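You operate a simulated robot arm through the tools that you are given. There is no shell and no other tool.

You run a simulated robot arm. Do the job below in one go: nothing can be reset, and whatever is moved stays where it is left.

TASK
Strip the blue block in the work table's vise and put it away.
Fine: its dial to FREE; pin into the rack's free hole before the vise lever is freed; jaw slid open; block onto the rubber mat.
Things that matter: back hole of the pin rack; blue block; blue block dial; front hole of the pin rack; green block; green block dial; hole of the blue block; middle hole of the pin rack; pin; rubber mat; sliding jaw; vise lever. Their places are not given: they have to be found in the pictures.

The check looks at the end state, three seconds after you hand in, the way a careful person would. Anything else that was tipped, shoved, dropped, spilled or broken makes it a failure.

THE ROBOT
A 7-joint arm with a fingered hand, fixed in place. Base frame: the origin is on the floor under the middle of its stand, x ahead of it, y to its left, z up. Readings come in cm, degrees, newtons and seconds.
It reaches about 102.3 cm from its shoulder. Its first joint turns from -166.0 to 166.0 degrees. Payload 4 kg.
Tool frame: the origin (TCP) lies between the finger pads and is the grasp point; the fingertips stand 3 cm ahead of it; z points along the fingers, y is the line along which they close. The gripper opens to 10.4 cm; its body begins 3.5 cm behind the TCP. The gripper is a hand of 4 fingers: y runs from the thumb to the fingers, the wrist lies at [-1.5, -11.3, -19] in the tool frame, and closing takes about 1.5 s.
Orientation is that of the tool frame in the base frame, as [roll, pitch, yaw] about the fixed x, y, z axes, in that order (R = Rz(yaw) Ry(pitch) Rx(roll)). With the fingers straight down and the wrist toward the robot, the tool's x, y and z point along [0, 1, 0], [1, 0, 0] and [0, 0, -1] of the base frame.

THE INTERFACE
- The arm moves only by the tool apply_moves. Its arguments are lists of equal length, an entry for each row: "dr": the turn, a rotation vector about the tool's x, y, z in units of 5 degrees (1.0 is 5 degrees), a list of three; "travel": the shift along the tool's x, y, z in units of 30 mm (1.0 is 30 mm), a list of three; "claw": the opening, from 0 (shut) to 1 (fully open). In form: {"dr": [[wx, wy, wz], ...], "travel": [[tx, ty, tz], ...], "claw": [claw, ...]}. A call has 1 to 20 rows; each row shifts and turns the commanded pose from where the row before left it, along the tool's axes as they then stand. A call with a number of a shift or a turn outside -1 to 1 is refused whole. A row lasts 0.2 s, in which the tool goes at most 5 cm and 8.6 degrees; a call with a longer step from one row to the next is refused whole, and so is a gripper value outside its range. Where a pose cannot be reached the arm comes as near as it can. A force on the tool above 40 N (or 10 N above the force at the start of the call, whichever is more), or a blocked arm, ends the call early, and 0.2 s more pass. The fingers move at their own pace (about 15.3 cm/s each) and stop on an object; they squeeze with about 25 N. The grip force told is the motor's: it shows also when the fingers shut on nothing. Time passes only in rows, and 0.2 s behind the last, so rows that do not move let the fingers close. The reply holds the time, the measured pose of the TCP, the force on the tool along the base axes, the opening and the grip force, in the units named above and with some noise, with the torque about the TCP (base axes, N m) and any sound that the robot's microphone picked up.
- Cameras (640 x 400 px; columns grow to the right, rows downward): "scene" is fixed at [4.96, -64.92, 147.78]; the picture's right is [0.61, -0.79, 0.00], its down [-0.49, -0.38, -0.79] and it looks along [0.62, 0.48, -0.62] (base axes); focal length 372 px, centre (320, 200). "wrist" rides on the gripper at [6.1, -9.2, -13] in the tool frame; the picture's right is [-0.81, 0.27, -0.52], its down [-0.53, -0.71, 0.46] and it looks along [-0.24, 0.64, 0.72] (tool axes); focal length 275 px, centre (320, 200).
- get_image(camera): a new picture of that camera. It takes no simulated time.
- preshape(shape): the hand has 4 fingers and takes this shape, open, in about a second: jaw (thumb against the fingers, like two jaws); tri (thumb and two fingers); tip (a fingertip pinch); poke (one finger out to press); point (the index stretched); flat (the hand flat); cup (the hand cupped); fist (a fist). The gripper value then closes the fingers along that shape, each until it touches; the sizes above hold for jaw. It gives what a move gives, with no picture.
- measure_at(camera, pixels): for up to 12 pixels [column, row] of the newest picture of that camera ("zoom" is the newest enlarged one), the place [x, y, z] in the base frame of the surface seen there, good to about 0.2 cm. It takes no simulated time.
- zoom(camera, box): a new picture of the part [left, top, right, bottom] of that camera's present view, enlarged. It takes no simulated time.
- close_job(): hands the job in; it is judged then, once.

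Unless the task says otherwise, let go and move clear before handing in.

The tools are called after "Call:" by a JSON object that holds its "name" and its "arguments". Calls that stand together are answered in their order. apply_moves: Moves the arm, as the interface text tells. Its arguments: {"type":"object","properties":{"dr":{"type":"array","items":{"type":"array","items":{"type":"number"}}},"travel":{"type":"array","items":{"type":"array","items":{"type":"number"}}},"claw":{"type":"array","items":{"type":"number"}}},"required":["dr","travel","claw"]} The other tools are called the same way: preshape (shape) gives the hand a shape; get_image (camera) takes a picture; measure_at (camera, pixels) gives the place of the surface under pixels of a picture; zoom (camera, box) takes an enlarged picture of a part of a camera's view; close_job () hands the job in.

At the start:

```text
t: 0.0
tcp_pos: [37.85, -29.72, 120.53]
ee_rot: [-180.0, 0.0, 90.0]
wrist_force: [0.9, -0.4, -0.4]
wrist_torque: [0.01, 0.03, 0.01]
width: 10.36
finger_force: 0.0
shape: jaw
```

scene: 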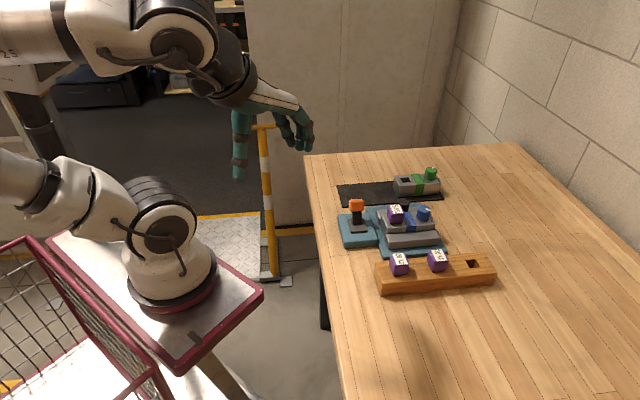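
wrist: 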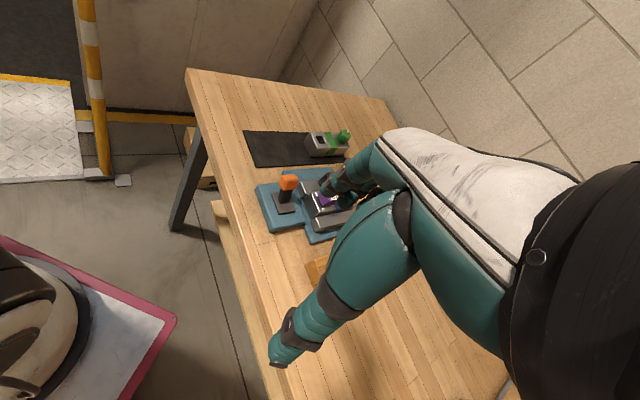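

The scene shows the vise around (400,225) with a blue dial at (424,213), a purple pin at (395,214), an orange lever at (356,210) and the pin rack at (435,270). I'll zoom in before moving anything.

Call:
{"name": "zoom", "arguments": {"camera": "scene", "box": [325, 150, 515, 305]}}

Call:
{"name": "zoom", "arguments": {"camera": "scene", "box": [335, 190, 450, 262]}}

```text
2.58 times, centred on (420, 228) of scene
```

zoom: 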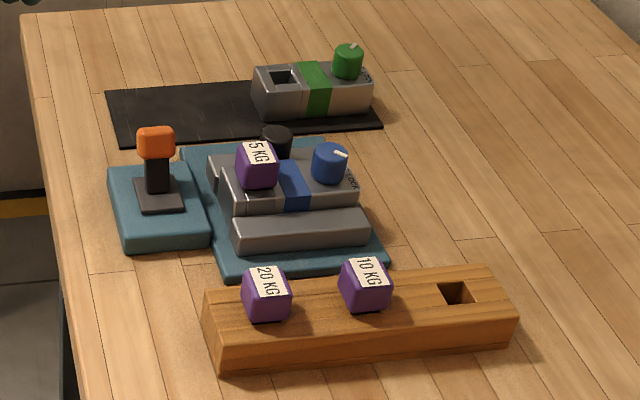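

```text
5.56 times, centred on (392, 226) of scene
```

zoom: 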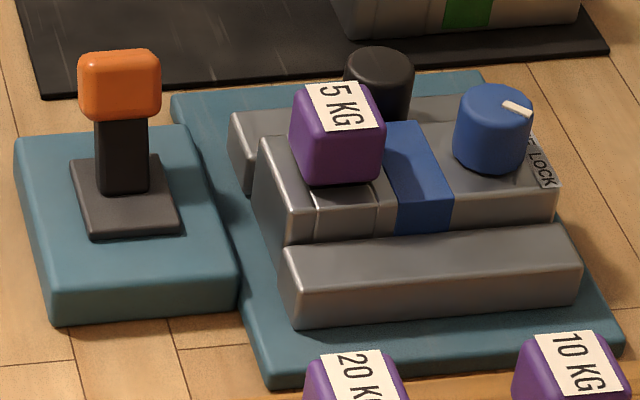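

The zoom shows the 5 KG pin in the blue block, the dial's white pointer aimed at LOCK, and a black knob behind it on the back jaw. I'll measure the main points and zoom further on the dial.

Call:
{"name": "measure_at", "arguments": {"camera": "zoom", "pixels": [[120, 75], [120, 170], [128, 220], [378, 62], [340, 100], [340, 150], [420, 150], [490, 105], [515, 107], [440, 255], [270, 150], [545, 210]]}}

Call:
{"name": "zoom", "arguments": {"camera": "scene", "box": [405, 195, 445, 235]}}

Call:
{"name": "zoom", "arguments": {"camera": "scene", "box": [385, 160, 450, 200]}}

```text
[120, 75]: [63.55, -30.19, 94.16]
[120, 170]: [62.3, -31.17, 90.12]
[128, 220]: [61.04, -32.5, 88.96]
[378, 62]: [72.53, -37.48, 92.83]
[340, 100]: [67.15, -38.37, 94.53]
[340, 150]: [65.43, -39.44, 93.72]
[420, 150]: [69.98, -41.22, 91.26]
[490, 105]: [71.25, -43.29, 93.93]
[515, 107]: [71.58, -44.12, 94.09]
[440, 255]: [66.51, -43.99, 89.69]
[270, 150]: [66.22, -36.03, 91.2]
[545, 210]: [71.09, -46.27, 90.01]
```

```text
10.00 times, centred on (425, 215) of scene
```

zoom: 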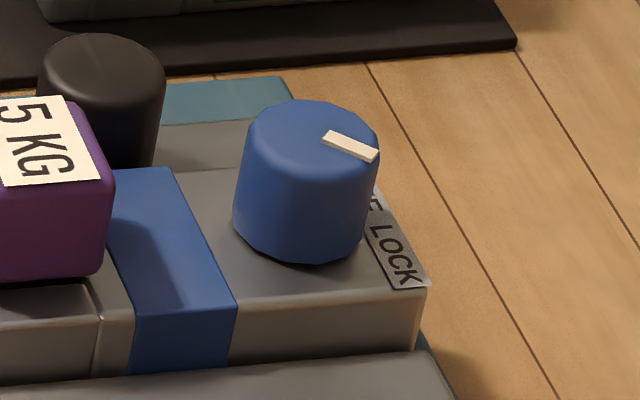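

```text
9.85 times, centred on (418, 180) of scene
```

zoom: 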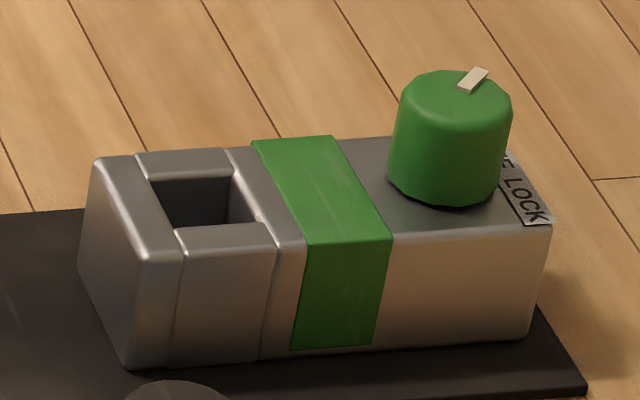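

The blue pointer aims toward LOCK and the green dial's pointer sits at a different angle, presumably FREE. Next I'll measure the corners of the mat, green block, rack and vise on the first scene zoom.

Call:
{"name": "zoom", "arguments": {"camera": "scene", "box": [325, 150, 515, 305]}}

Call:
{"name": "measure_at", "arguments": {"camera": "zoom", "pixels": [[109, 88], [122, 138], [378, 125], [247, 85], [255, 70], [268, 113], [368, 70], [366, 110], [260, 90], [345, 50], [300, 95], [355, 45]]}}

Call:
{"name": "measure_at", "arguments": {"camera": "zoom", "pixels": [[208, 295], [222, 340], [513, 310], [490, 270], [440, 285], [470, 303], [475, 287], [445, 303], [266, 280], [365, 272], [220, 368], [456, 295]]}}

Call:
{"name": "measure_at", "arguments": {"camera": "zoom", "pixels": [[236, 225], [240, 245], [365, 215], [367, 240], [220, 268], [382, 258], [212, 160], [222, 195], [245, 208], [352, 200], [290, 205], [350, 170]]}}

```text
2.58 times, centred on (420, 228) of scene
```

zoom: 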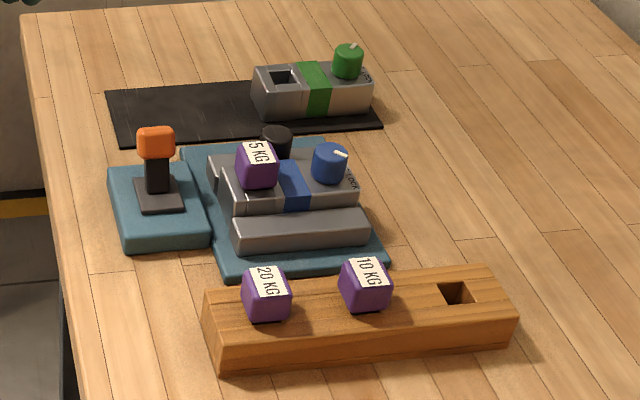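

```text
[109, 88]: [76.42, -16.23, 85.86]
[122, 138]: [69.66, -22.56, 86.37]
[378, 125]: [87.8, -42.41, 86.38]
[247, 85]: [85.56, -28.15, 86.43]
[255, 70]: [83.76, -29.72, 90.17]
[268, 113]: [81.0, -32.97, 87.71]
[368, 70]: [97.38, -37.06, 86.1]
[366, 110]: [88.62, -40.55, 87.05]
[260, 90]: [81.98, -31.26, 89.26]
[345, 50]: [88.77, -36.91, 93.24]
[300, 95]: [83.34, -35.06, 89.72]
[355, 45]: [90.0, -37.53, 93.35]
```

```text
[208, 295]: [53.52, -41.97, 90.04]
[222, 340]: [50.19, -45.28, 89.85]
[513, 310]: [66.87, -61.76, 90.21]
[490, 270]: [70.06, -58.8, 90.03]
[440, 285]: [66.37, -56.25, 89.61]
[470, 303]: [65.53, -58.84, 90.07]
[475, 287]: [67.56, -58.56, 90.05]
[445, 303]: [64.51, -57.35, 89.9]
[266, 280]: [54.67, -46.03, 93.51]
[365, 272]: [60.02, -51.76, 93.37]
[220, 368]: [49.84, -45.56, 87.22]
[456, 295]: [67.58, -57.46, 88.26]
```

```text
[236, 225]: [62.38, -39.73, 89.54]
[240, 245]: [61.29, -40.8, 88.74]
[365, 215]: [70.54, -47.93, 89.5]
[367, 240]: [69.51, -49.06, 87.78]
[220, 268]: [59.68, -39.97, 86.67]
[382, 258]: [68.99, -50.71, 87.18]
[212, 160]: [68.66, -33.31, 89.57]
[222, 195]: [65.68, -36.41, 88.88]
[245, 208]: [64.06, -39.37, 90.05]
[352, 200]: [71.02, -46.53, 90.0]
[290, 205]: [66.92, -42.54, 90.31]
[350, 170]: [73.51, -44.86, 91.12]
```

All fixtures are aligned at about -45° in the base frame: the rack's free hole is near (66,-57.5), the pin near (66.5,-39) and the dial near (71,-43.3). I'll try narrower hand shapes in free air to see which fits between pin, dial and knob.

Call:
{"name": "preshape", "arguments": {"shape": "tip"}}

Call:
{"name": "zoom", "arguments": {"camera": "scene", "box": [180, 30, 360, 190]}}

Call:
{"name": "get_image", "arguments": {"camera": "wrist"}}

Call:
{"name": "preshape", "arguments": {"shape": "tri"}}

Call:
{"name": "zoom", "arguments": {"camera": "scene", "box": [180, 30, 360, 190]}}

Call:
{"name": "get_image", "arguments": {"camera": "wrist"}}

```text
t: 0.9
tcp_pos: [37.83, -29.69, 120.43]
ee_rot: [-180.0, 0.0, 90.0]
wrist_force: [1.1, -0.4, -0.3]
wrist_torque: [0.02, -0.02, 0.0]
width: 10.35
finger_force: 0.1
shape: tip
```

```text
2.50 times, centred on (270, 110) of scene
```

zoom: 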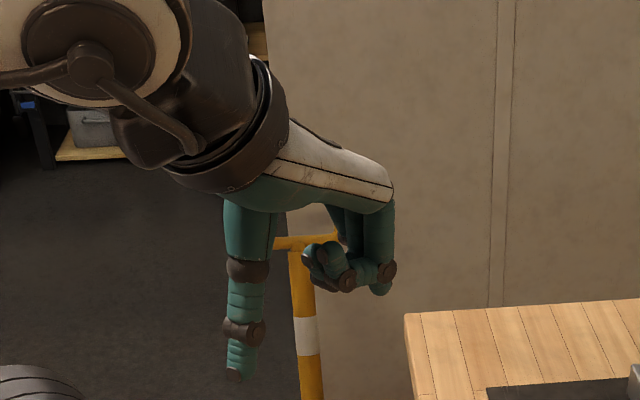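

```text
taken
```

wrist: 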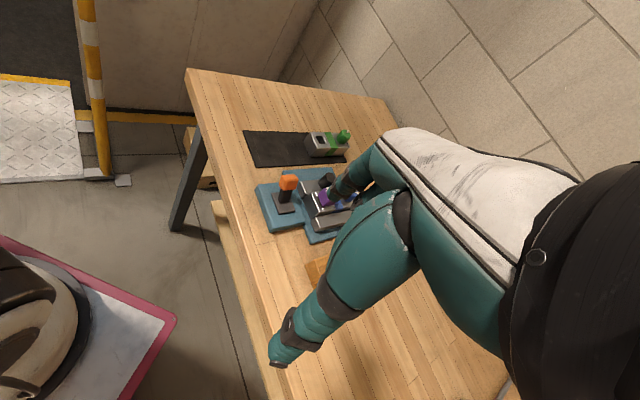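

```text
t: 1.8
tcp_pos: [37.94, -29.8, 120.5]
ee_rot: [-180.0, 0.0, 90.0]
wrist_force: [0.5, 0.4, 0.1]
wrist_torque: [-0.01, -0.03, 0.0]
width: 10.36
finger_force: 0.1
shape: tri
```

```text
2.50 times, centred on (270, 110) of scene
```

zoom: 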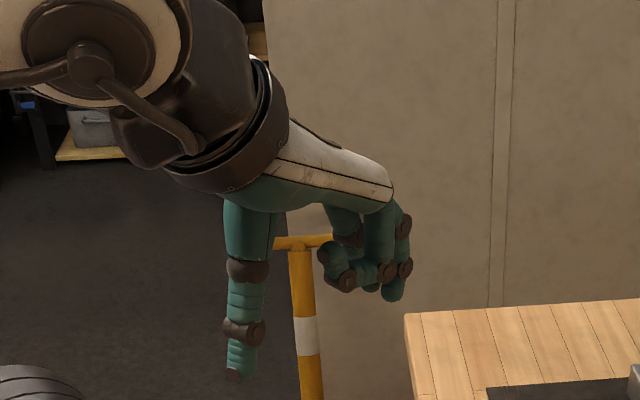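

```text
taken
```

wrist: 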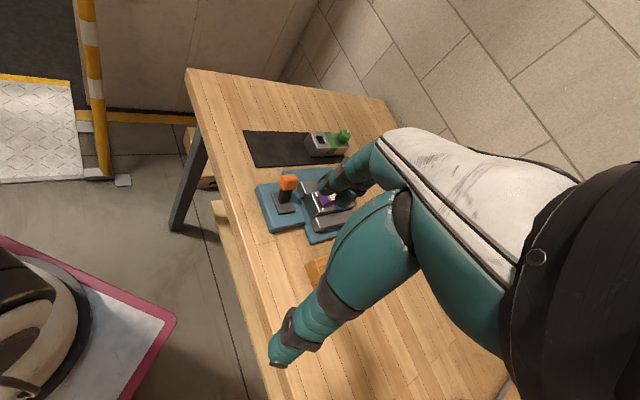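

In "tip" the index and thumb stay out and the other fingers curl, while "tri" keeps two fingers out. I'll measure the open fingertips, then close in free air to see where each shape meets relative to the TCP.

Call:
{"name": "measure_at", "arguments": {"camera": "zoom", "pixels": [[235, 374], [245, 325], [365, 285], [392, 295], [340, 265], [400, 225], [392, 185], [345, 285]]}}

Call:
{"name": "apply_moves", "arguments": {"dr": [[0, 0, 0], [0, 0, 0], [0, 0, 0], [0, 0, 0], [0, 0, 0], [0, 0, 0]], "travel": [[0, 0, 0], [0, 0, 0], [0, 0, 0], [0, 0, 0], [0, 0, 0], [0, 0, 0]], "claw": [0, 0, 0, 0, 0, 0]}}

Call:
{"name": "zoom", "arguments": {"camera": "scene", "box": [200, 70, 340, 190]}}

Call:
{"name": "measure_at", "arguments": {"camera": "zoom", "pixels": [[200, 200], [250, 250], [300, 280], [350, 300], [330, 250], [300, 220], [400, 250], [280, 330]]}}

```text
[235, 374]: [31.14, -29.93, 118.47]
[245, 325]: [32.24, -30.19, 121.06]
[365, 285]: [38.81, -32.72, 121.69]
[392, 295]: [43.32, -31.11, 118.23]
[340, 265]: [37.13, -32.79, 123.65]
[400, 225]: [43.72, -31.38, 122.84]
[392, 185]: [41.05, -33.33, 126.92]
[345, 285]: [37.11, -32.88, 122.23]
```

```text
t: 3.2
tcp_pos: [37.98, -29.87, 120.44]
ee_rot: [180.0, 0.0, 89.9]
wrist_force: [0.4, 0.6, -0.5]
wrist_torque: [-0.03, -0.01, 0.0]
width: 0.0
finger_force: 25.1
shape: tri
```

```text
3.33 times, centred on (270, 130) of scene
```

zoom: 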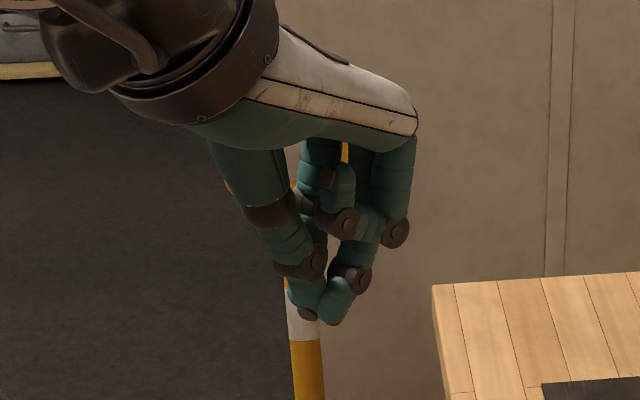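

```text
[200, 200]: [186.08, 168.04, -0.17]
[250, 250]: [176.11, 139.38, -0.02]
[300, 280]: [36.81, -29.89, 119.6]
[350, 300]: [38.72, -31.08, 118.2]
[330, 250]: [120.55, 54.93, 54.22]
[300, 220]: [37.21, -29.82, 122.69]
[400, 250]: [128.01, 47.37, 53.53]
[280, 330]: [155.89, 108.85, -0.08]
```

Closed, "tri" meets right at the TCP, with fingertips about 3 cm below it and the curled fingers on the tool's -x side about 1 cm above TCP level. I'll yaw the hand 45° so its y runs along the block, to get a close wrist view.

Call:
{"name": "apply_moves", "arguments": {"dr": [[0, 0, 1], [0, 0, 1], [0, 0, 1], [0, 0, 1], [0, 0, 1], [0, 0, 1], [0, 0, 1], [0, 0, 1], [0, 0, 1]], "travel": [[0, 0, 0], [0, 0, 0], [0, 0, 0], [0, 0, 0], [0, 0, 0], [0, 0, 0], [0, 0, 0], [0, 0, 0], [0, 0, 0]], "claw": [0.5, 0.5, 0.5, 0.5, 0.5, 0.5, 0.5, 0.5, 0.5]}}

Call:
{"name": "get_image", "arguments": {"camera": "wrist"}}

```text
t: 5.2
tcp_pos: [37.95, -29.63, 120.44]
ee_rot: [-180.0, -0.1, 44.9]
wrist_force: [0.0, -0.9, -0.2]
wrist_torque: [-0.05, 0.0, -0.03]
width: 5.15
finger_force: 0.1
shape: tri
```

```text
taken
```

wrist: 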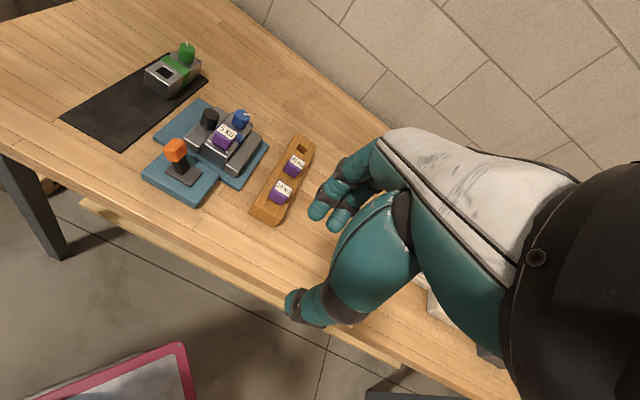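

The wrist view now shows the whole fixture unobstructed: vise at (210,150), rack at (285,180), mat at (135,100). I'll zoom in on it and measure.

Call:
{"name": "zoom", "arguments": {"camera": "wrist", "box": [135, 85, 275, 210]}}

Call:
{"name": "zoom", "arguments": {"camera": "wrist", "box": [190, 95, 260, 165]}}

```text
3.20 times, centred on (205, 148) of wrist
```

zoom: 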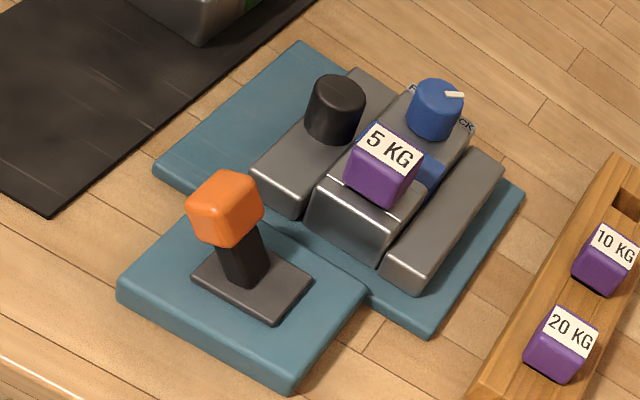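

```text
5.71 times, centred on (225, 130) of wrist
```

zoom: 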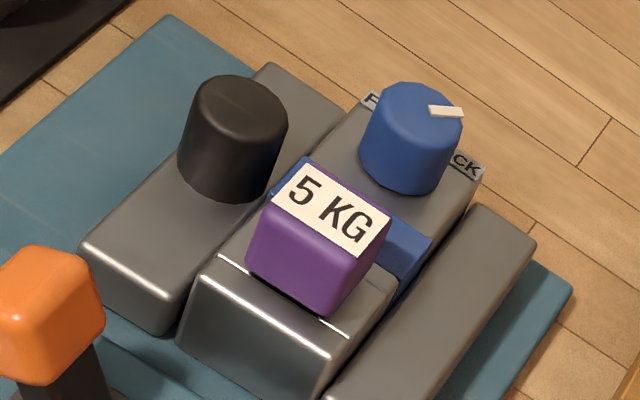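

This view shows the back jaw with the black knob as the one that slides, with the dial pointer near the LOCK end of its label. I'll measure dial, knob, jaws and lever precisely from here.

Call:
{"name": "measure_at", "arguments": {"camera": "zoom", "pixels": [[232, 92], [250, 110], [235, 180], [405, 100], [432, 112], [460, 112], [385, 170], [330, 215], [275, 200], [388, 230], [300, 175], [365, 290]]}}

Call:
{"name": "measure_at", "arguments": {"camera": "zoom", "pixels": [[85, 245], [165, 325], [270, 66], [345, 115], [190, 275], [330, 355], [475, 205], [530, 240], [345, 395], [372, 97], [470, 165], [570, 290]]}}

Call:
{"name": "zoom", "arguments": {"camera": "wrist", "box": [135, 125, 220, 210]}}

```text
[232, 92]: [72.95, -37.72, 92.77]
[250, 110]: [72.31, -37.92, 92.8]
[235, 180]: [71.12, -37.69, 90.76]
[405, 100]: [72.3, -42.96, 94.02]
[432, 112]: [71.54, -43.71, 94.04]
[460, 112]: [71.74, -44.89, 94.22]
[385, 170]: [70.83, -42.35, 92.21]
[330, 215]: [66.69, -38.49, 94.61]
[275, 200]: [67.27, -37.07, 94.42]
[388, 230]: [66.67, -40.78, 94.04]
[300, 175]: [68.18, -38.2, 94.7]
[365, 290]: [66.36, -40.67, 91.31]
```

```text
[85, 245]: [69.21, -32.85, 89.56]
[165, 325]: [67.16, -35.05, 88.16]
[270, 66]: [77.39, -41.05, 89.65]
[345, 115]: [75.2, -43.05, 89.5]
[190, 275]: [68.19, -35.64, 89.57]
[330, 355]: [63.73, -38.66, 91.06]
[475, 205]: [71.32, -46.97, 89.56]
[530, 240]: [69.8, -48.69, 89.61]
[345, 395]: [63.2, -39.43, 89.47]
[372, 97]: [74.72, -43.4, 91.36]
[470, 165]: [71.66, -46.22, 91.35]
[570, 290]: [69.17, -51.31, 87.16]
```

```text
4.71 times, centred on (178, 168) of wrist
```

zoom: 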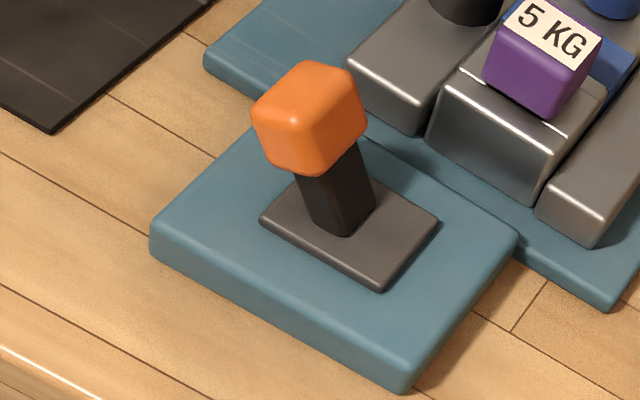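

The block top is at z≈91.35, the dial top at 94.0, the pin head top at 94.6 and the knob top at 92.8. I'll measure the lever from this zoom, then the rack hole and mat.

Call:
{"name": "measure_at", "arguments": {"camera": "zoom", "pixels": [[305, 95], [270, 110], [300, 170], [355, 105], [325, 75], [335, 180], [312, 200], [345, 232], [265, 218], [380, 285], [435, 222], [370, 180]]}}

Call:
{"name": "measure_at", "arguments": {"camera": "zoom", "pixels": [[155, 225], [400, 375], [515, 235], [265, 135], [100, 200], [50, 125], [280, 370], [208, 60], [540, 215], [600, 240], [200, 260], [60, 60]]}}

Call:
{"name": "zoom", "arguments": {"camera": "wrist", "box": [245, 125, 325, 230]}}

```text
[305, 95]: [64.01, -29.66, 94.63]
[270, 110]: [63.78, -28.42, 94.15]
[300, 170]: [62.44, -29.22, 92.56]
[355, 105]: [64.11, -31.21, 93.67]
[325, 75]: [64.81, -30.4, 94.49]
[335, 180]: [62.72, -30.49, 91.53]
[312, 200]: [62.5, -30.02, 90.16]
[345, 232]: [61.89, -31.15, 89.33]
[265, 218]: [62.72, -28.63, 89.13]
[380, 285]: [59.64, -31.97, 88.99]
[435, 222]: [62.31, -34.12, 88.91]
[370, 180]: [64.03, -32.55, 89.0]
```

```text
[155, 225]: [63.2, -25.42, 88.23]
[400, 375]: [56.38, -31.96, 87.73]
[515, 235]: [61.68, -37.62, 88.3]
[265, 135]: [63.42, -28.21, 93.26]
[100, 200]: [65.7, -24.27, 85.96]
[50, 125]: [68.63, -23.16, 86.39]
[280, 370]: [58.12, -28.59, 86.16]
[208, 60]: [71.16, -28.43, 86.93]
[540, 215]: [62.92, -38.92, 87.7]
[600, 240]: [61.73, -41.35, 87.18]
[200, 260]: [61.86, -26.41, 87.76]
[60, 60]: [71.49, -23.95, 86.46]
```

```text
3.81 times, centred on (285, 178) of wrist
```

zoom: 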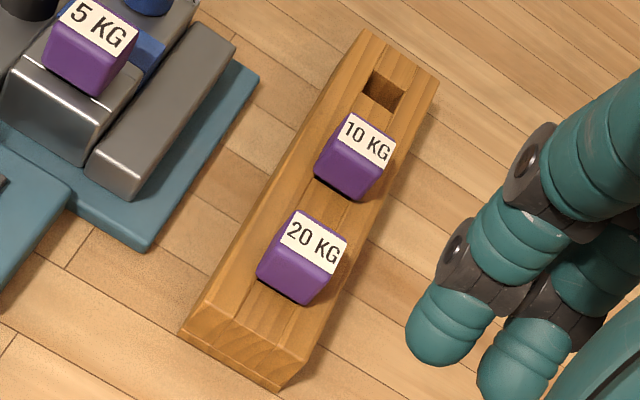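

The lever leans toward the back: its base is near v≈22 and its orange head near v≈23.8 on a plate that is long in that direction. It should therefore swing toward the front, and I'll confirm that later. Next I'll measure the rack hole and pin heads.

Call:
{"name": "measure_at", "arguments": {"camera": "zoom", "pixels": [[373, 72], [405, 92], [392, 108], [360, 88], [366, 32], [437, 80], [183, 330], [280, 385], [365, 140], [312, 245], [345, 115], [395, 150]]}}

Call:
{"name": "measure_at", "arguments": {"camera": "zoom", "pixels": [[348, 112], [397, 145], [378, 165], [330, 140], [295, 212], [347, 240], [330, 272], [280, 240], [345, 195], [385, 180], [290, 300], [318, 175]]}}

Call:
{"name": "zoom", "arguments": {"camera": "wrist", "box": [55, 30, 220, 155]}}

```text
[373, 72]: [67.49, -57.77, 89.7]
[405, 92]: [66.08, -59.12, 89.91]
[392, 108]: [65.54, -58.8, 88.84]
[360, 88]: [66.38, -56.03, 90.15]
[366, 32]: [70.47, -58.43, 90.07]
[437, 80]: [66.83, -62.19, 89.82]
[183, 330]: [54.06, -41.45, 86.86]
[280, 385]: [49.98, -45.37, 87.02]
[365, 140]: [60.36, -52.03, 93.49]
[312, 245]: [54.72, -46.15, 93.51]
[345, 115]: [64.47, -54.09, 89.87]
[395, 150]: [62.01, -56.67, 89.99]
```

```text
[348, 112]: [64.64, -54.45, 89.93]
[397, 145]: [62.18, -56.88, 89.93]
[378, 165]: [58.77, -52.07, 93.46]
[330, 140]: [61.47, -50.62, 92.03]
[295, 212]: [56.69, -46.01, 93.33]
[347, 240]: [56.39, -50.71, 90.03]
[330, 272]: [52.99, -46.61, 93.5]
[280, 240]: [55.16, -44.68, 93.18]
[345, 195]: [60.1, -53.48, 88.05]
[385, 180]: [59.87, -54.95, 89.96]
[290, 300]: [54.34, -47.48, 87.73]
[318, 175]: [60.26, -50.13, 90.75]
```

```text
3.20 times, centred on (138, 92) of wrist
```

zoom: 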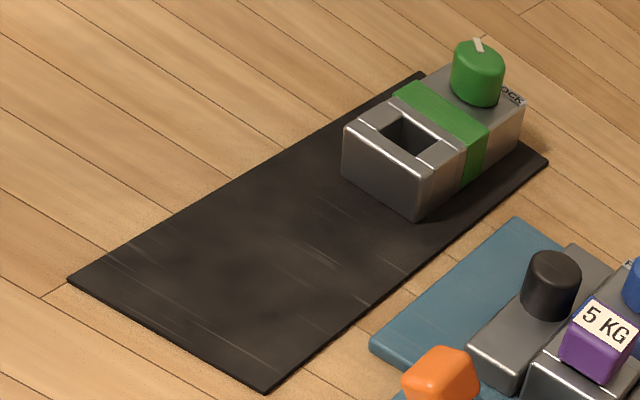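

The rack's centreline puts the middle pin at (60.3,-52.0) and the free hole at about (66.0,-57.7), with everything aligned near -45°. I'll measure the mat, the green block and its FREE pointer from this zoom.

Call:
{"name": "measure_at", "arguments": {"camera": "zoom", "pixels": [[75, 281], [266, 386], [543, 160], [416, 77], [345, 128], [418, 165], [522, 100], [345, 178], [416, 212], [445, 68], [480, 45], [474, 42]]}}

Call:
{"name": "measure_at", "arguments": {"camera": "zoom", "pixels": [[378, 138], [406, 117], [438, 135], [412, 158], [480, 50], [470, 55], [360, 195], [500, 205], [520, 220], [375, 345], [150, 300], [300, 250]]}}

Call:
{"name": "zoom", "arguments": {"camera": "wrist", "box": [140, 35, 215, 105]}}

```text
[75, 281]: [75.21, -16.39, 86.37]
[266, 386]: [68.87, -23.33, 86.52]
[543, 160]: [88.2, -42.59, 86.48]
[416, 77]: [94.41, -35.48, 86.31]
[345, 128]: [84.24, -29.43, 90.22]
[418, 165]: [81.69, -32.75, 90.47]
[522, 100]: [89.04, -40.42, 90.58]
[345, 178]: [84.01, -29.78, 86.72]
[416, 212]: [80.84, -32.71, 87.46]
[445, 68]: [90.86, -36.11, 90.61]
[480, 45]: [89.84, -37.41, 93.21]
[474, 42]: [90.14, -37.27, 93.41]
```

```text
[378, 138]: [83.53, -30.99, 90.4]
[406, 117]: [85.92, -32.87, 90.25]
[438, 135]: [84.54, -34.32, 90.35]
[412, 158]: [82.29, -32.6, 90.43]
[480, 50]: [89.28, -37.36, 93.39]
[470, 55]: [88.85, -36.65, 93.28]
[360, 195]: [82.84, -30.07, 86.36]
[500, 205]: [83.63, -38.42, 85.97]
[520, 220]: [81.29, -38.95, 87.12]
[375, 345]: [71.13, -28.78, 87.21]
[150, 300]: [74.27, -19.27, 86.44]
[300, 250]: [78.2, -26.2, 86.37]
```

```text
5.71 times, centred on (178, 70) of wrist
```

zoom: 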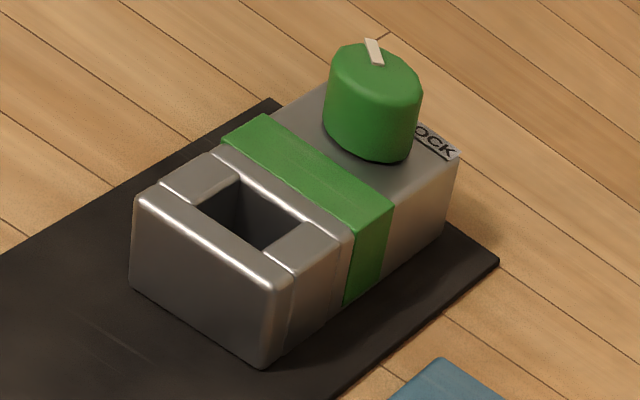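

The mat spans u 65–92, v 32–41.6 (u along the block, v toward the back), and the green block takes up u 80.6–91.5, so about u 66–79 is free for the blue block. I'll move closer for an accurate look at dial and pin.

Call:
{"name": "apply_moves", "arguments": {"dr": [[0, 0, 0], [0, 0, 0], [0, 0, 0], [0, 0, 0], [0, 0, 0], [0, 0, 0]], "travel": [[0.2, 1, 0.9], [0.2, 1, 0.9], [0.2, 1, 0.9], [0.2, 1, 0.9], [0.2, 1, 0.9], [0, 0, 0]], "claw": [0.5, 0.5, 0.5, 0.5, 0.5, 0.5]}}

Call:
{"name": "get_image", "arguments": {"camera": "wrist"}}

Call:
{"name": "get_image", "arguments": {"camera": "scene"}}

```text
t: 6.6
tcp_pos: [50.54, -37.91, 107.0]
ee_rot: [-180.0, 0.1, 44.9]
wrist_force: [-0.1, -0.2, 0.0]
wrist_torque: [-0.02, -0.01, -0.03]
width: 5.18
finger_force: 0.1
shape: tri
```

```text
taken
```

wrist: 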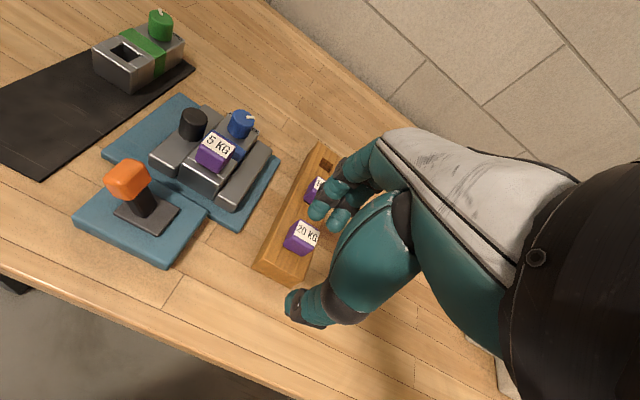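

```text
taken
```

scene: 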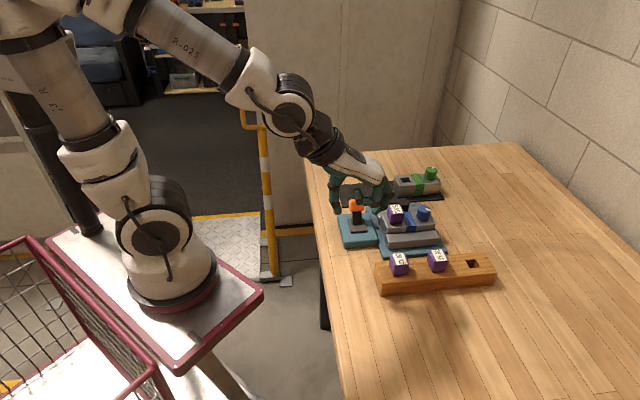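

The view is closer now, with dial at (241,124), pin at (215,152) and knob at (193,124). I'll zoom in tightly and measure the dial edges and pointer.

Call:
{"name": "zoom", "arguments": {"camera": "wrist", "box": [215, 95, 275, 155]}}

Call:
{"name": "measure_at", "arguments": {"camera": "zoom", "pixels": [[280, 150], [200, 160], [365, 160], [285, 205], [280, 110], [330, 130], [350, 160], [310, 160], [240, 130], [330, 190], [250, 190], [260, 160]]}}

```text
6.67 times, centred on (245, 125) of wrist
```

zoom: 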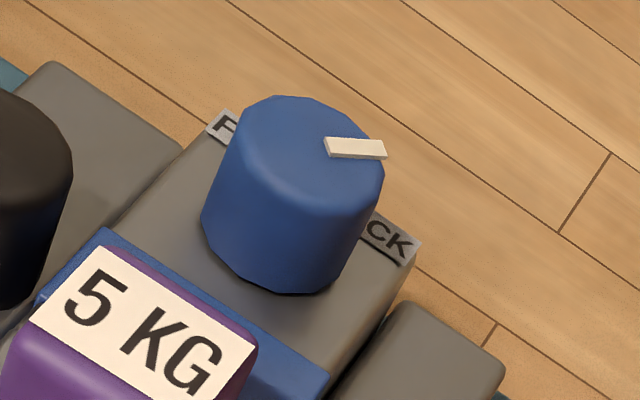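

```text
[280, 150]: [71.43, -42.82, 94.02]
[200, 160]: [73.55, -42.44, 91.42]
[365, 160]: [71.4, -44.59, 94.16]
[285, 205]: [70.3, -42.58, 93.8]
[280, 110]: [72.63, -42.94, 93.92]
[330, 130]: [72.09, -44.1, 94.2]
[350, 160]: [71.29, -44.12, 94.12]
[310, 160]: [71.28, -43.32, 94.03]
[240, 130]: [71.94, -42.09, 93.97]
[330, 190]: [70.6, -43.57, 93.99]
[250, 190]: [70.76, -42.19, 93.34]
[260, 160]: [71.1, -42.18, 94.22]
```

The dial axis is at about (71.45,-43.25), radius about 1.65, with the pointer at roughly -85° base (about -40° from the block axis). I'll check the green block's FREE pointer angle the same way.

Call:
{"name": "zoom", "arguments": {"camera": "wrist", "box": [135, 0, 195, 55]}}

Call:
{"name": "measure_at", "arguments": {"camera": "zoom", "pixels": [[290, 130], [250, 130], [250, 160], [290, 160], [320, 160], [320, 130], [270, 120], [230, 140], [350, 170], [200, 150], [280, 200], [420, 230]]}}

Call:
{"name": "zoom", "arguments": {"camera": "wrist", "box": [180, 120, 255, 195]}}

Call:
{"name": "measure_at", "arguments": {"camera": "zoom", "pixels": [[185, 110], [285, 205], [230, 260], [145, 165], [300, 175], [330, 200], [230, 140], [260, 360], [140, 280], [60, 300], [215, 190], [245, 180]]}}

```text
7.27 times, centred on (165, 28) of wrist
```

zoom: 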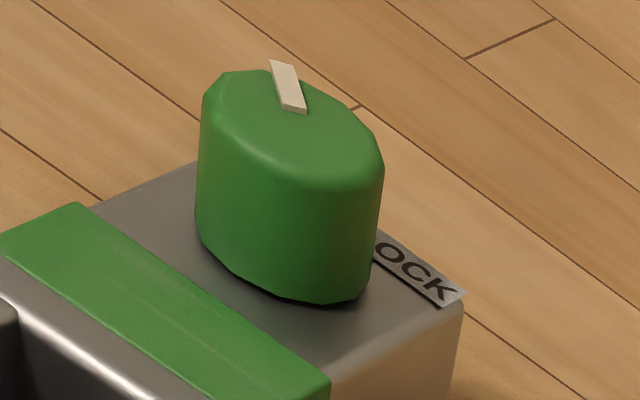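

```text
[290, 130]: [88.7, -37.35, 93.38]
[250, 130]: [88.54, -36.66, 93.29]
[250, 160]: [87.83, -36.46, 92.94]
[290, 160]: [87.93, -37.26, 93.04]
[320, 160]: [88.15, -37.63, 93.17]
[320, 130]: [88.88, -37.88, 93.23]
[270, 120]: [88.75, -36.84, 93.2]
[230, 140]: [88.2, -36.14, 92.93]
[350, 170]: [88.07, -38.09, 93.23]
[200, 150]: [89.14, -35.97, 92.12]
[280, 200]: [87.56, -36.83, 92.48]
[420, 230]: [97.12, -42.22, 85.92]
```

```text
5.33 times, centred on (218, 158) of wrist
```

zoom: 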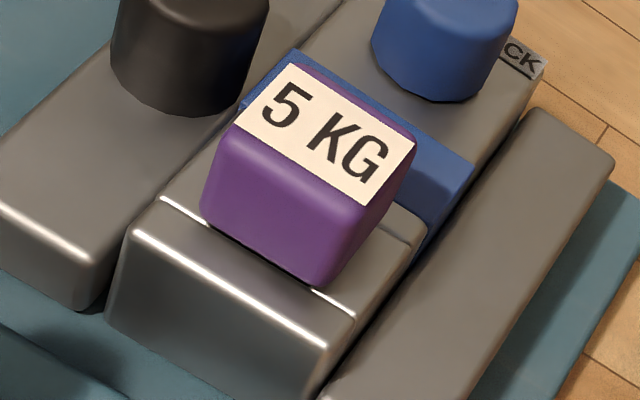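

```text
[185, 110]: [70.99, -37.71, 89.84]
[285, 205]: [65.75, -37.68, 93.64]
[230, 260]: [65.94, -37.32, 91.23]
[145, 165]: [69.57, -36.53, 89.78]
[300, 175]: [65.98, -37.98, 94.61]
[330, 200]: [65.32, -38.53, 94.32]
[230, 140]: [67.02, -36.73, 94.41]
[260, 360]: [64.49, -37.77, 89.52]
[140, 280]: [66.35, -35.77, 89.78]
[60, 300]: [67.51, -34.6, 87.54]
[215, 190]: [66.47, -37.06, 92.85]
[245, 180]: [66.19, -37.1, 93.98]
```

Blue LOCK reads about -85° and green FREE about +2 to +8°, so the blue dial needs roughly a 90° counter-clockwise turn. I'll go over the dial at a safe height and pre-turn the hand clockwise by 20°.

Call:
{"name": "apply_moves", "arguments": {"dr": [[0, 0, 0], [0, 0, 0], [0, 0, 0], [0, 0, 0], [0, 0, 0], [0, 0, 0], [0, 0, 0], [0, 0, 1], [0, 0, 1], [0, 0, 1], [0, 0, 1], [0, 0, 0]], "travel": [[0.526, 0.883, 0], [0.526, 0.883, 0], [0.526, 0.883, 0], [0.526, 0.883, 0], [0.526, 0.883, 0], [0.526, 0.883, 0], [0.526, 0.883, 0], [0, 0, 0], [0, 0, 0], [0, 0, 0], [0, 0, 0], [0, 0, 0]], "claw": [0.5, 0.5, 0.5, 0.5, 0.5, 0.5, 0.5, 0.5, 0.5, 0.5, 0.5, 0.5]}}

Call:
{"name": "get_image", "arguments": {"camera": "wrist"}}

Call:
{"name": "zoom", "arguments": {"camera": "scene", "box": [330, 120, 490, 280]}}

```text
t: 9.2
tcp_pos: [71.46, -43.47, 106.94]
ee_rot: [-180.0, -0.1, 25.0]
wrist_force: [-0.2, 0.2, 0.2]
wrist_torque: [-0.02, 0.01, 0.0]
width: 5.19
finger_force: 0.0
shape: tri
```

```text
taken
```

wrist: 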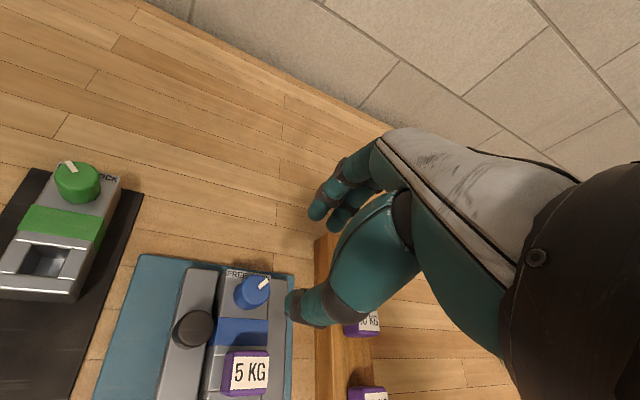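

```text
2.50 times, centred on (410, 200) of scene
```

zoom: 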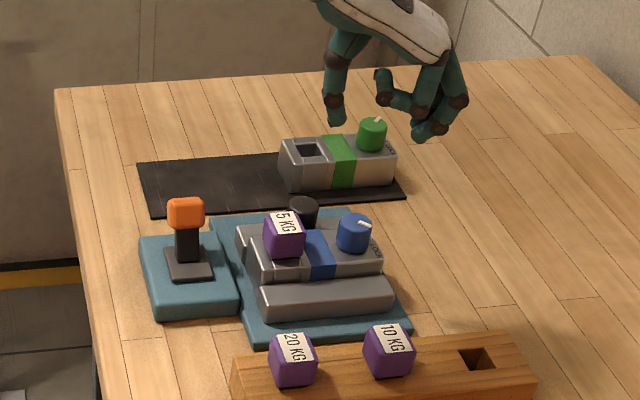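

The wrist camera now looks down on both dials, with "FREE" readable by the blue dial at (240,272). I'll zoom to compare pointer angles.

Call:
{"name": "zoom", "arguments": {"camera": "wrist", "box": [215, 255, 295, 325]}}

Call:
{"name": "measure_at", "arguments": {"camera": "zoom", "pixels": [[250, 150], [300, 150], [350, 150], [400, 150], [300, 110], [350, 110], [300, 190], [250, 190], [405, 165], [355, 195], [230, 170], [400, 200]]}}

Call:
{"name": "zoom", "arguments": {"camera": "wrist", "box": [40, 145, 130, 215]}}

```text
5.71 times, centred on (255, 290) of wrist
```

zoom: 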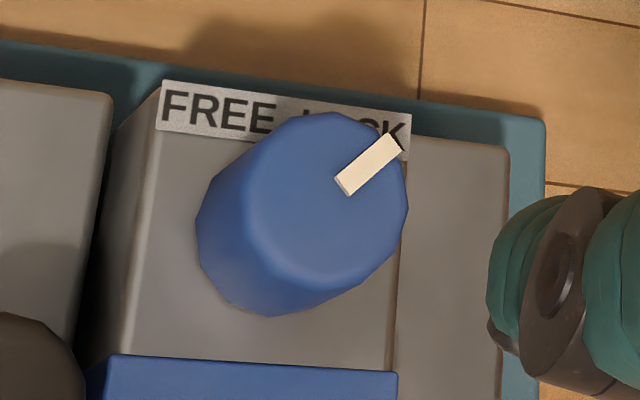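

```text
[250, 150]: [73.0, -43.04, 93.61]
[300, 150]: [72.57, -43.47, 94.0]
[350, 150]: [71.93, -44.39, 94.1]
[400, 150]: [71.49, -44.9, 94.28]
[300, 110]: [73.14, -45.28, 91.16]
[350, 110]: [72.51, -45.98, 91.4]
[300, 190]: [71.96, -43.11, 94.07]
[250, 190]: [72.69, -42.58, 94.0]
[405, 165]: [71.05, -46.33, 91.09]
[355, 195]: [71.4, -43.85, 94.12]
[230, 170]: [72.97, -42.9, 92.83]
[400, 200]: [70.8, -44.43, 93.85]
```

```text
5.71 times, centred on (85, 180) of wrist
```

zoom: 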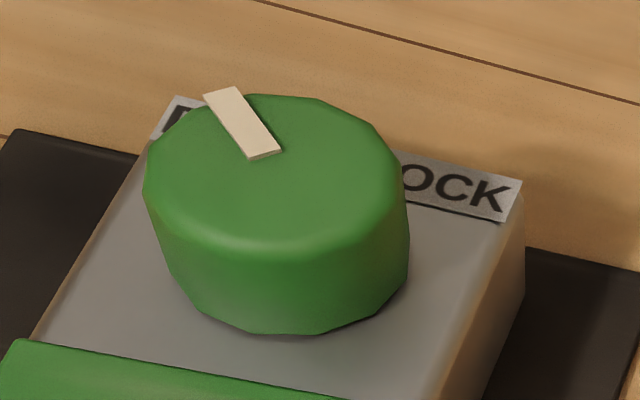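

The blue dial's centre comes out near (71.5,-43.35) and its pointer reads about -84°. One more measurement on the green dial will pin down the FREE angle.

Call:
{"name": "measure_at", "arguments": {"camera": "zoom", "pixels": [[265, 150], [225, 100], [200, 200], [300, 200], [300, 130], [350, 180], [350, 130], [250, 200], [270, 175], [500, 210], [430, 390], [160, 140]]}}

```text
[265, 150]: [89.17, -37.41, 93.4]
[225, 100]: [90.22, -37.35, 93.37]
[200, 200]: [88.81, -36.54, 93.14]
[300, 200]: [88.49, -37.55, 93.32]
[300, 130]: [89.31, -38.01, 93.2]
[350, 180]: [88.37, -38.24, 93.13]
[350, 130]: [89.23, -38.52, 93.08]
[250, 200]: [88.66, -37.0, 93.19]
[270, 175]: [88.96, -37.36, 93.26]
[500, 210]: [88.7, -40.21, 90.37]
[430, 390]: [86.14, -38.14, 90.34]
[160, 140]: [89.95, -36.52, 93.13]
```

The FREE direction is about +3°, confirming a turn of roughly 87° counter-clockwise. I'll descend over the dial to TCP z≈95 with the opening at 5.2 cm.

Call:
{"name": "apply_moves", "arguments": {"dr": [[0, 0, 0], [0, 0, 0], [0, 0, 0], [0, 0, 0], [0, 0, 0], [0, 0, 0]], "travel": [[0.03, -0.03, 0.8], [0, 0, 0.8], [0, 0, 0.8], [0, 0, 0.8], [0, 0, 0.78], [0, 0, 0]], "claw": [0.5, 0.5, 0.5, 0.5, 0.5, 0.5]}}

Call:
{"name": "get_image", "arguments": {"camera": "wrist"}}

Call:
{"name": "zoom", "arguments": {"camera": "scene", "box": [360, 160, 470, 260]}}

```text
t: 10.6
tcp_pos: [71.58, -43.44, 95.12]
ee_rot: [180.0, 0.1, 25.0]
wrist_force: [-0.2, 0.2, -0.1]
wrist_torque: [0.02, 0.02, -0.02]
width: 5.17
finger_force: 0.0
shape: tri
```

```text
taken
```

wrist: 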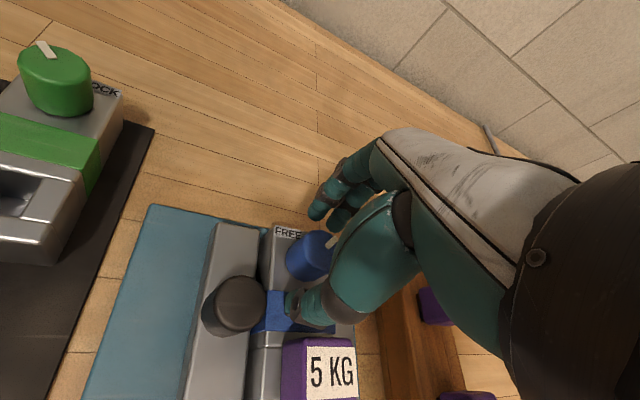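

```text
4.00 times, centred on (415, 210) of scene
```

zoom: 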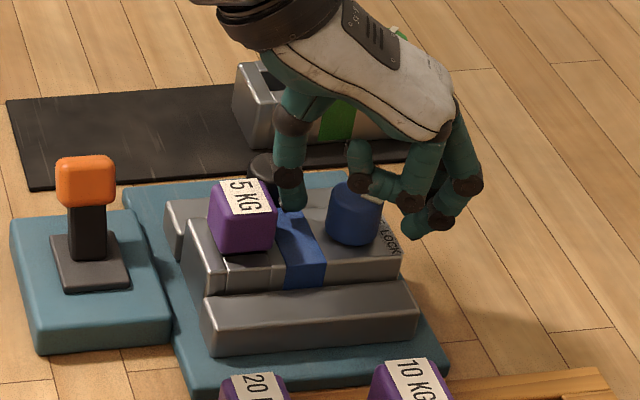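

The thumb at (290,195) sits left of the dial and the two fingers right of it, with no contact force. I'll lower 3 mm and close.

Call:
{"name": "apply_moves", "arguments": {"dr": [[0, 0, 0], [0, 0, 0], [0, 0, 0], [0, 0, 0], [0, 0, 0], [0, 0, 0]], "travel": [[0, 0, 0.1], [0, 0, 0], [0, 0, 0], [0, 0, 0], [0, 0, 0], [0, 0, 0]], "claw": [0.5, 0.4, 0.3, 0.2, 0.1, 0.0]}}

Call:
{"name": "zoom", "arguments": {"camera": "scene", "box": [360, 160, 470, 260]}}

```text
t: 12.0
tcp_pos: [71.62, -43.28, 94.82]
ee_rot: [179.9, -0.1, 25.0]
wrist_force: [-0.5, -0.1, -0.5]
wrist_torque: [0.02, -0.02, 0.01]
width: 2.09
finger_force: 24.8
shape: tri
```

```text
4.00 times, centred on (415, 210) of scene
```

zoom: 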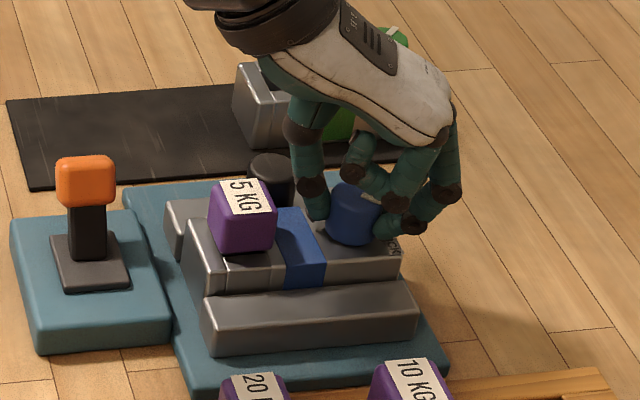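

The fingers closed on the dial (grip 24.8 N) with no side force. I'll turn counter-clockwise 20° first and check.

Call:
{"name": "apply_moves", "arguments": {"dr": [[0, 0, -0.7], [0, 0, -0.8], [0, 0, -0.8], [0, 0, -0.8], [0, 0, -0.9], [0, 0, 0]], "travel": [[0, 0, 0], [0, 0, 0], [0, 0, 0], [0, 0, 0], [0, 0, 0], [0, 0, 0]], "claw": [0, 0, 0, 0, 0, 0]}}

Call:
{"name": "zoom", "arguments": {"camera": "scene", "box": [360, 160, 470, 260]}}

Call:
{"name": "get_image", "arguments": {"camera": "wrist"}}

```text
t: 13.4
tcp_pos: [71.62, -43.35, 94.8]
ee_rot: [179.9, -0.1, 45.1]
wrist_force: [-2.8, 1.5, 6.4]
wrist_torque: [0.05, 0.04, -0.02]
width: 2.11
finger_force: 24.9
shape: tri
```

```text
4.00 times, centred on (415, 210) of scene
```

zoom: 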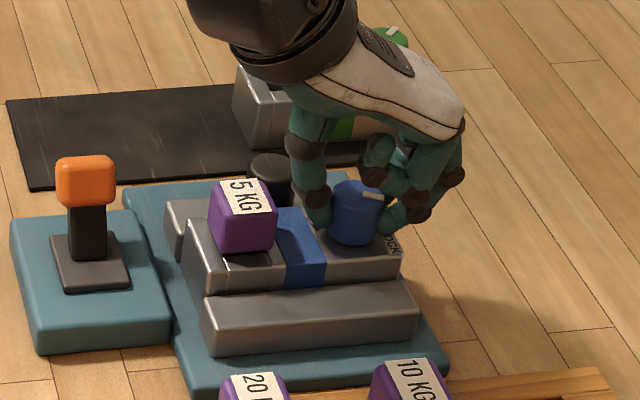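

```text
taken
```

wrist: 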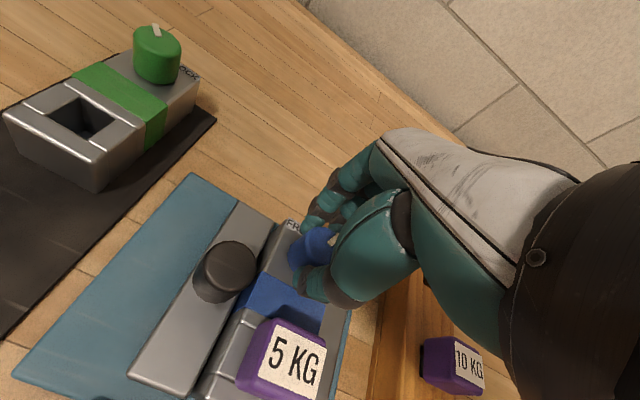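

The pointer (now at (370,196) in the zoom) has turned with the hand and forces are small. I'll continue another 60°.

Call:
{"name": "apply_moves", "arguments": {"dr": [[0, 0, -0.8], [0, 0, -0.8], [0, 0, -0.8], [0, 0, -0.8], [0, 0, -0.8], [0, 0, -0.8], [0, 0, -0.8], [0, 0, -0.8], [0, 0, -0.8], [0, 0, -0.8], [0, 0, -0.8], [0, 0, -0.8], [0, 0, -0.8], [0, 0, -0.8], [0, 0, -0.8], [0, 0, 0]], "travel": [[0, 0, 0], [0, 0, 0], [0, 0, 0], [0, 0, 0], [0, 0, 0], [0, 0, 0], [0, 0, 0], [0, 0, 0], [0, 0, 0], [0, 0, 0], [0, 0, 0], [0, 0, 0], [0, 0, 0], [0, 0, 0], [0, 0, 0], [0, 0, 0]], "claw": [0, 0, 0, 0, 0, 0, 0, 0, 0, 0, 0, 0, 0, 0, 0, 0]}}

Call:
{"name": "zoom", "arguments": {"camera": "scene", "box": [360, 160, 470, 260]}}

Call:
{"name": "get_image", "arguments": {"camera": "wrist"}}

```text
t: 16.8
tcp_pos: [71.62, -43.4, 94.69]
ee_rot: [-180.0, 0.0, 105.0]
wrist_force: [-1.4, -2.1, 6.6]
wrist_torque: [-0.04, 0.07, 0.02]
width: 2.13
finger_force: 25.2
shape: tri
```

```text
4.00 times, centred on (415, 210) of scene
```

zoom: 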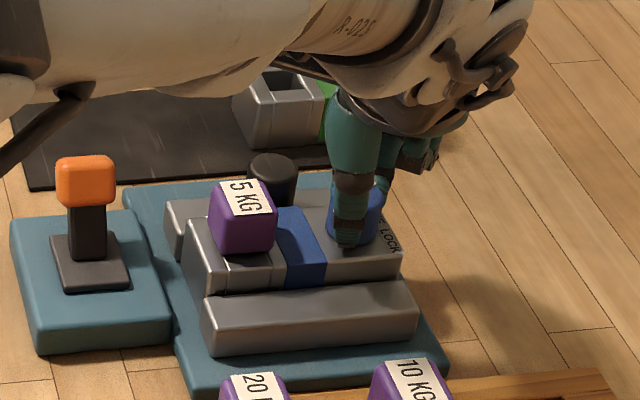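

```text
taken
```

wrist: 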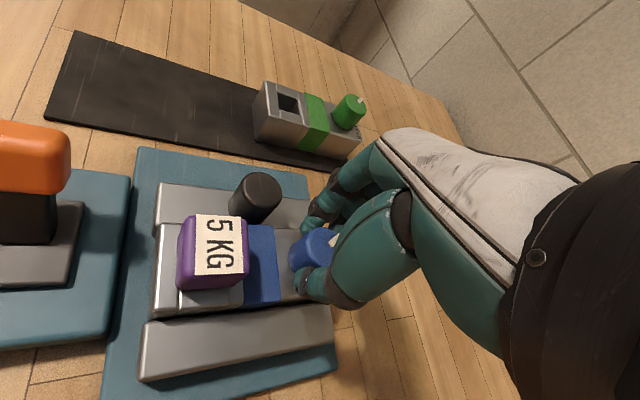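

The hand has turned 80° with no stop felt and no sound yet. I'll add 7° more toward FREE before releasing to check.

Call:
{"name": "apply_moves", "arguments": {"dr": [[0, 0, -0.7], [0, 0, -0.7], [0, 0, 0]], "travel": [[0, 0, 0], [0, 0, 0], [0, 0, 0]], "claw": [0, 0, 0]}}

Call:
{"name": "zoom", "arguments": {"camera": "wrist", "box": [260, 190, 380, 310]}}

```text
t: 17.6
tcp_pos: [71.67, -43.37, 94.78]
ee_rot: [180.0, 0.0, 112.0]
wrist_force: [-0.1, -3.4, 4.0]
wrist_torque: [-0.07, 0.04, 0.01]
width: 2.12
finger_force: 25.4
shape: tri
```

```text
3.33 times, centred on (320, 250) of wrist
```

zoom: 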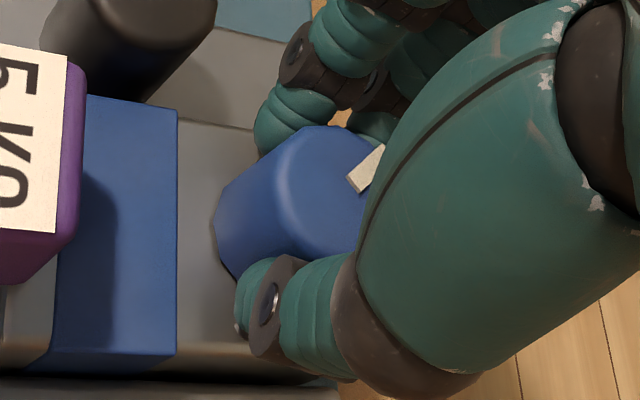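

The pointer has come round to the far side, at (365,165) in the zoom. I'll open the fingers, lift 10 cm and inspect the dial.

Call:
{"name": "apply_moves", "arguments": {"dr": [[0, 0, 0], [0, 0, 0], [0, 0, 0], [0, 0, 0], [0, 0, 0], [0, 0, 0], [0, 0, 0], [0, 0, 0]], "travel": [[0, 0, 0], [0, 0, 0], [0, 0, -0.3], [0, 0, -0.8], [0, 0, -0.8], [0, 0, -0.8], [0, 0, -0.8], [0, 0, 0]], "claw": [0.3, 0.45, 0.45, 0.45, 0.5, 0.5, 0.5, 0.5]}}

Call:
{"name": "get_image", "arguments": {"camera": "wrist"}}

Call:
{"name": "zoom", "arguments": {"camera": "scene", "box": [370, 180, 450, 250]}}

```text
t: 19.4
tcp_pos: [71.67, -43.19, 105.38]
ee_rot: [180.0, -0.1, 112.1]
wrist_force: [0.4, -0.6, -0.1]
wrist_torque: [0.01, -0.01, 0.02]
width: 5.17
finger_force: 0.2
shape: tri
```

```text
taken
```

wrist: 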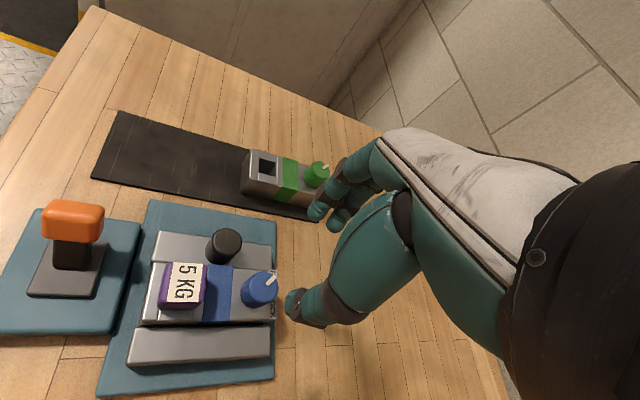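

```text
5.71 times, centred on (410, 215) of scene
```

zoom: 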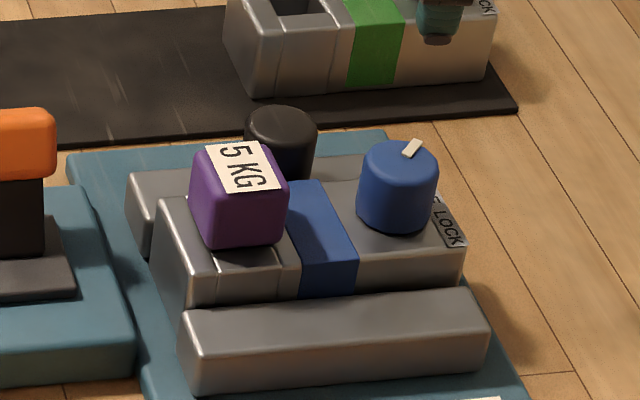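

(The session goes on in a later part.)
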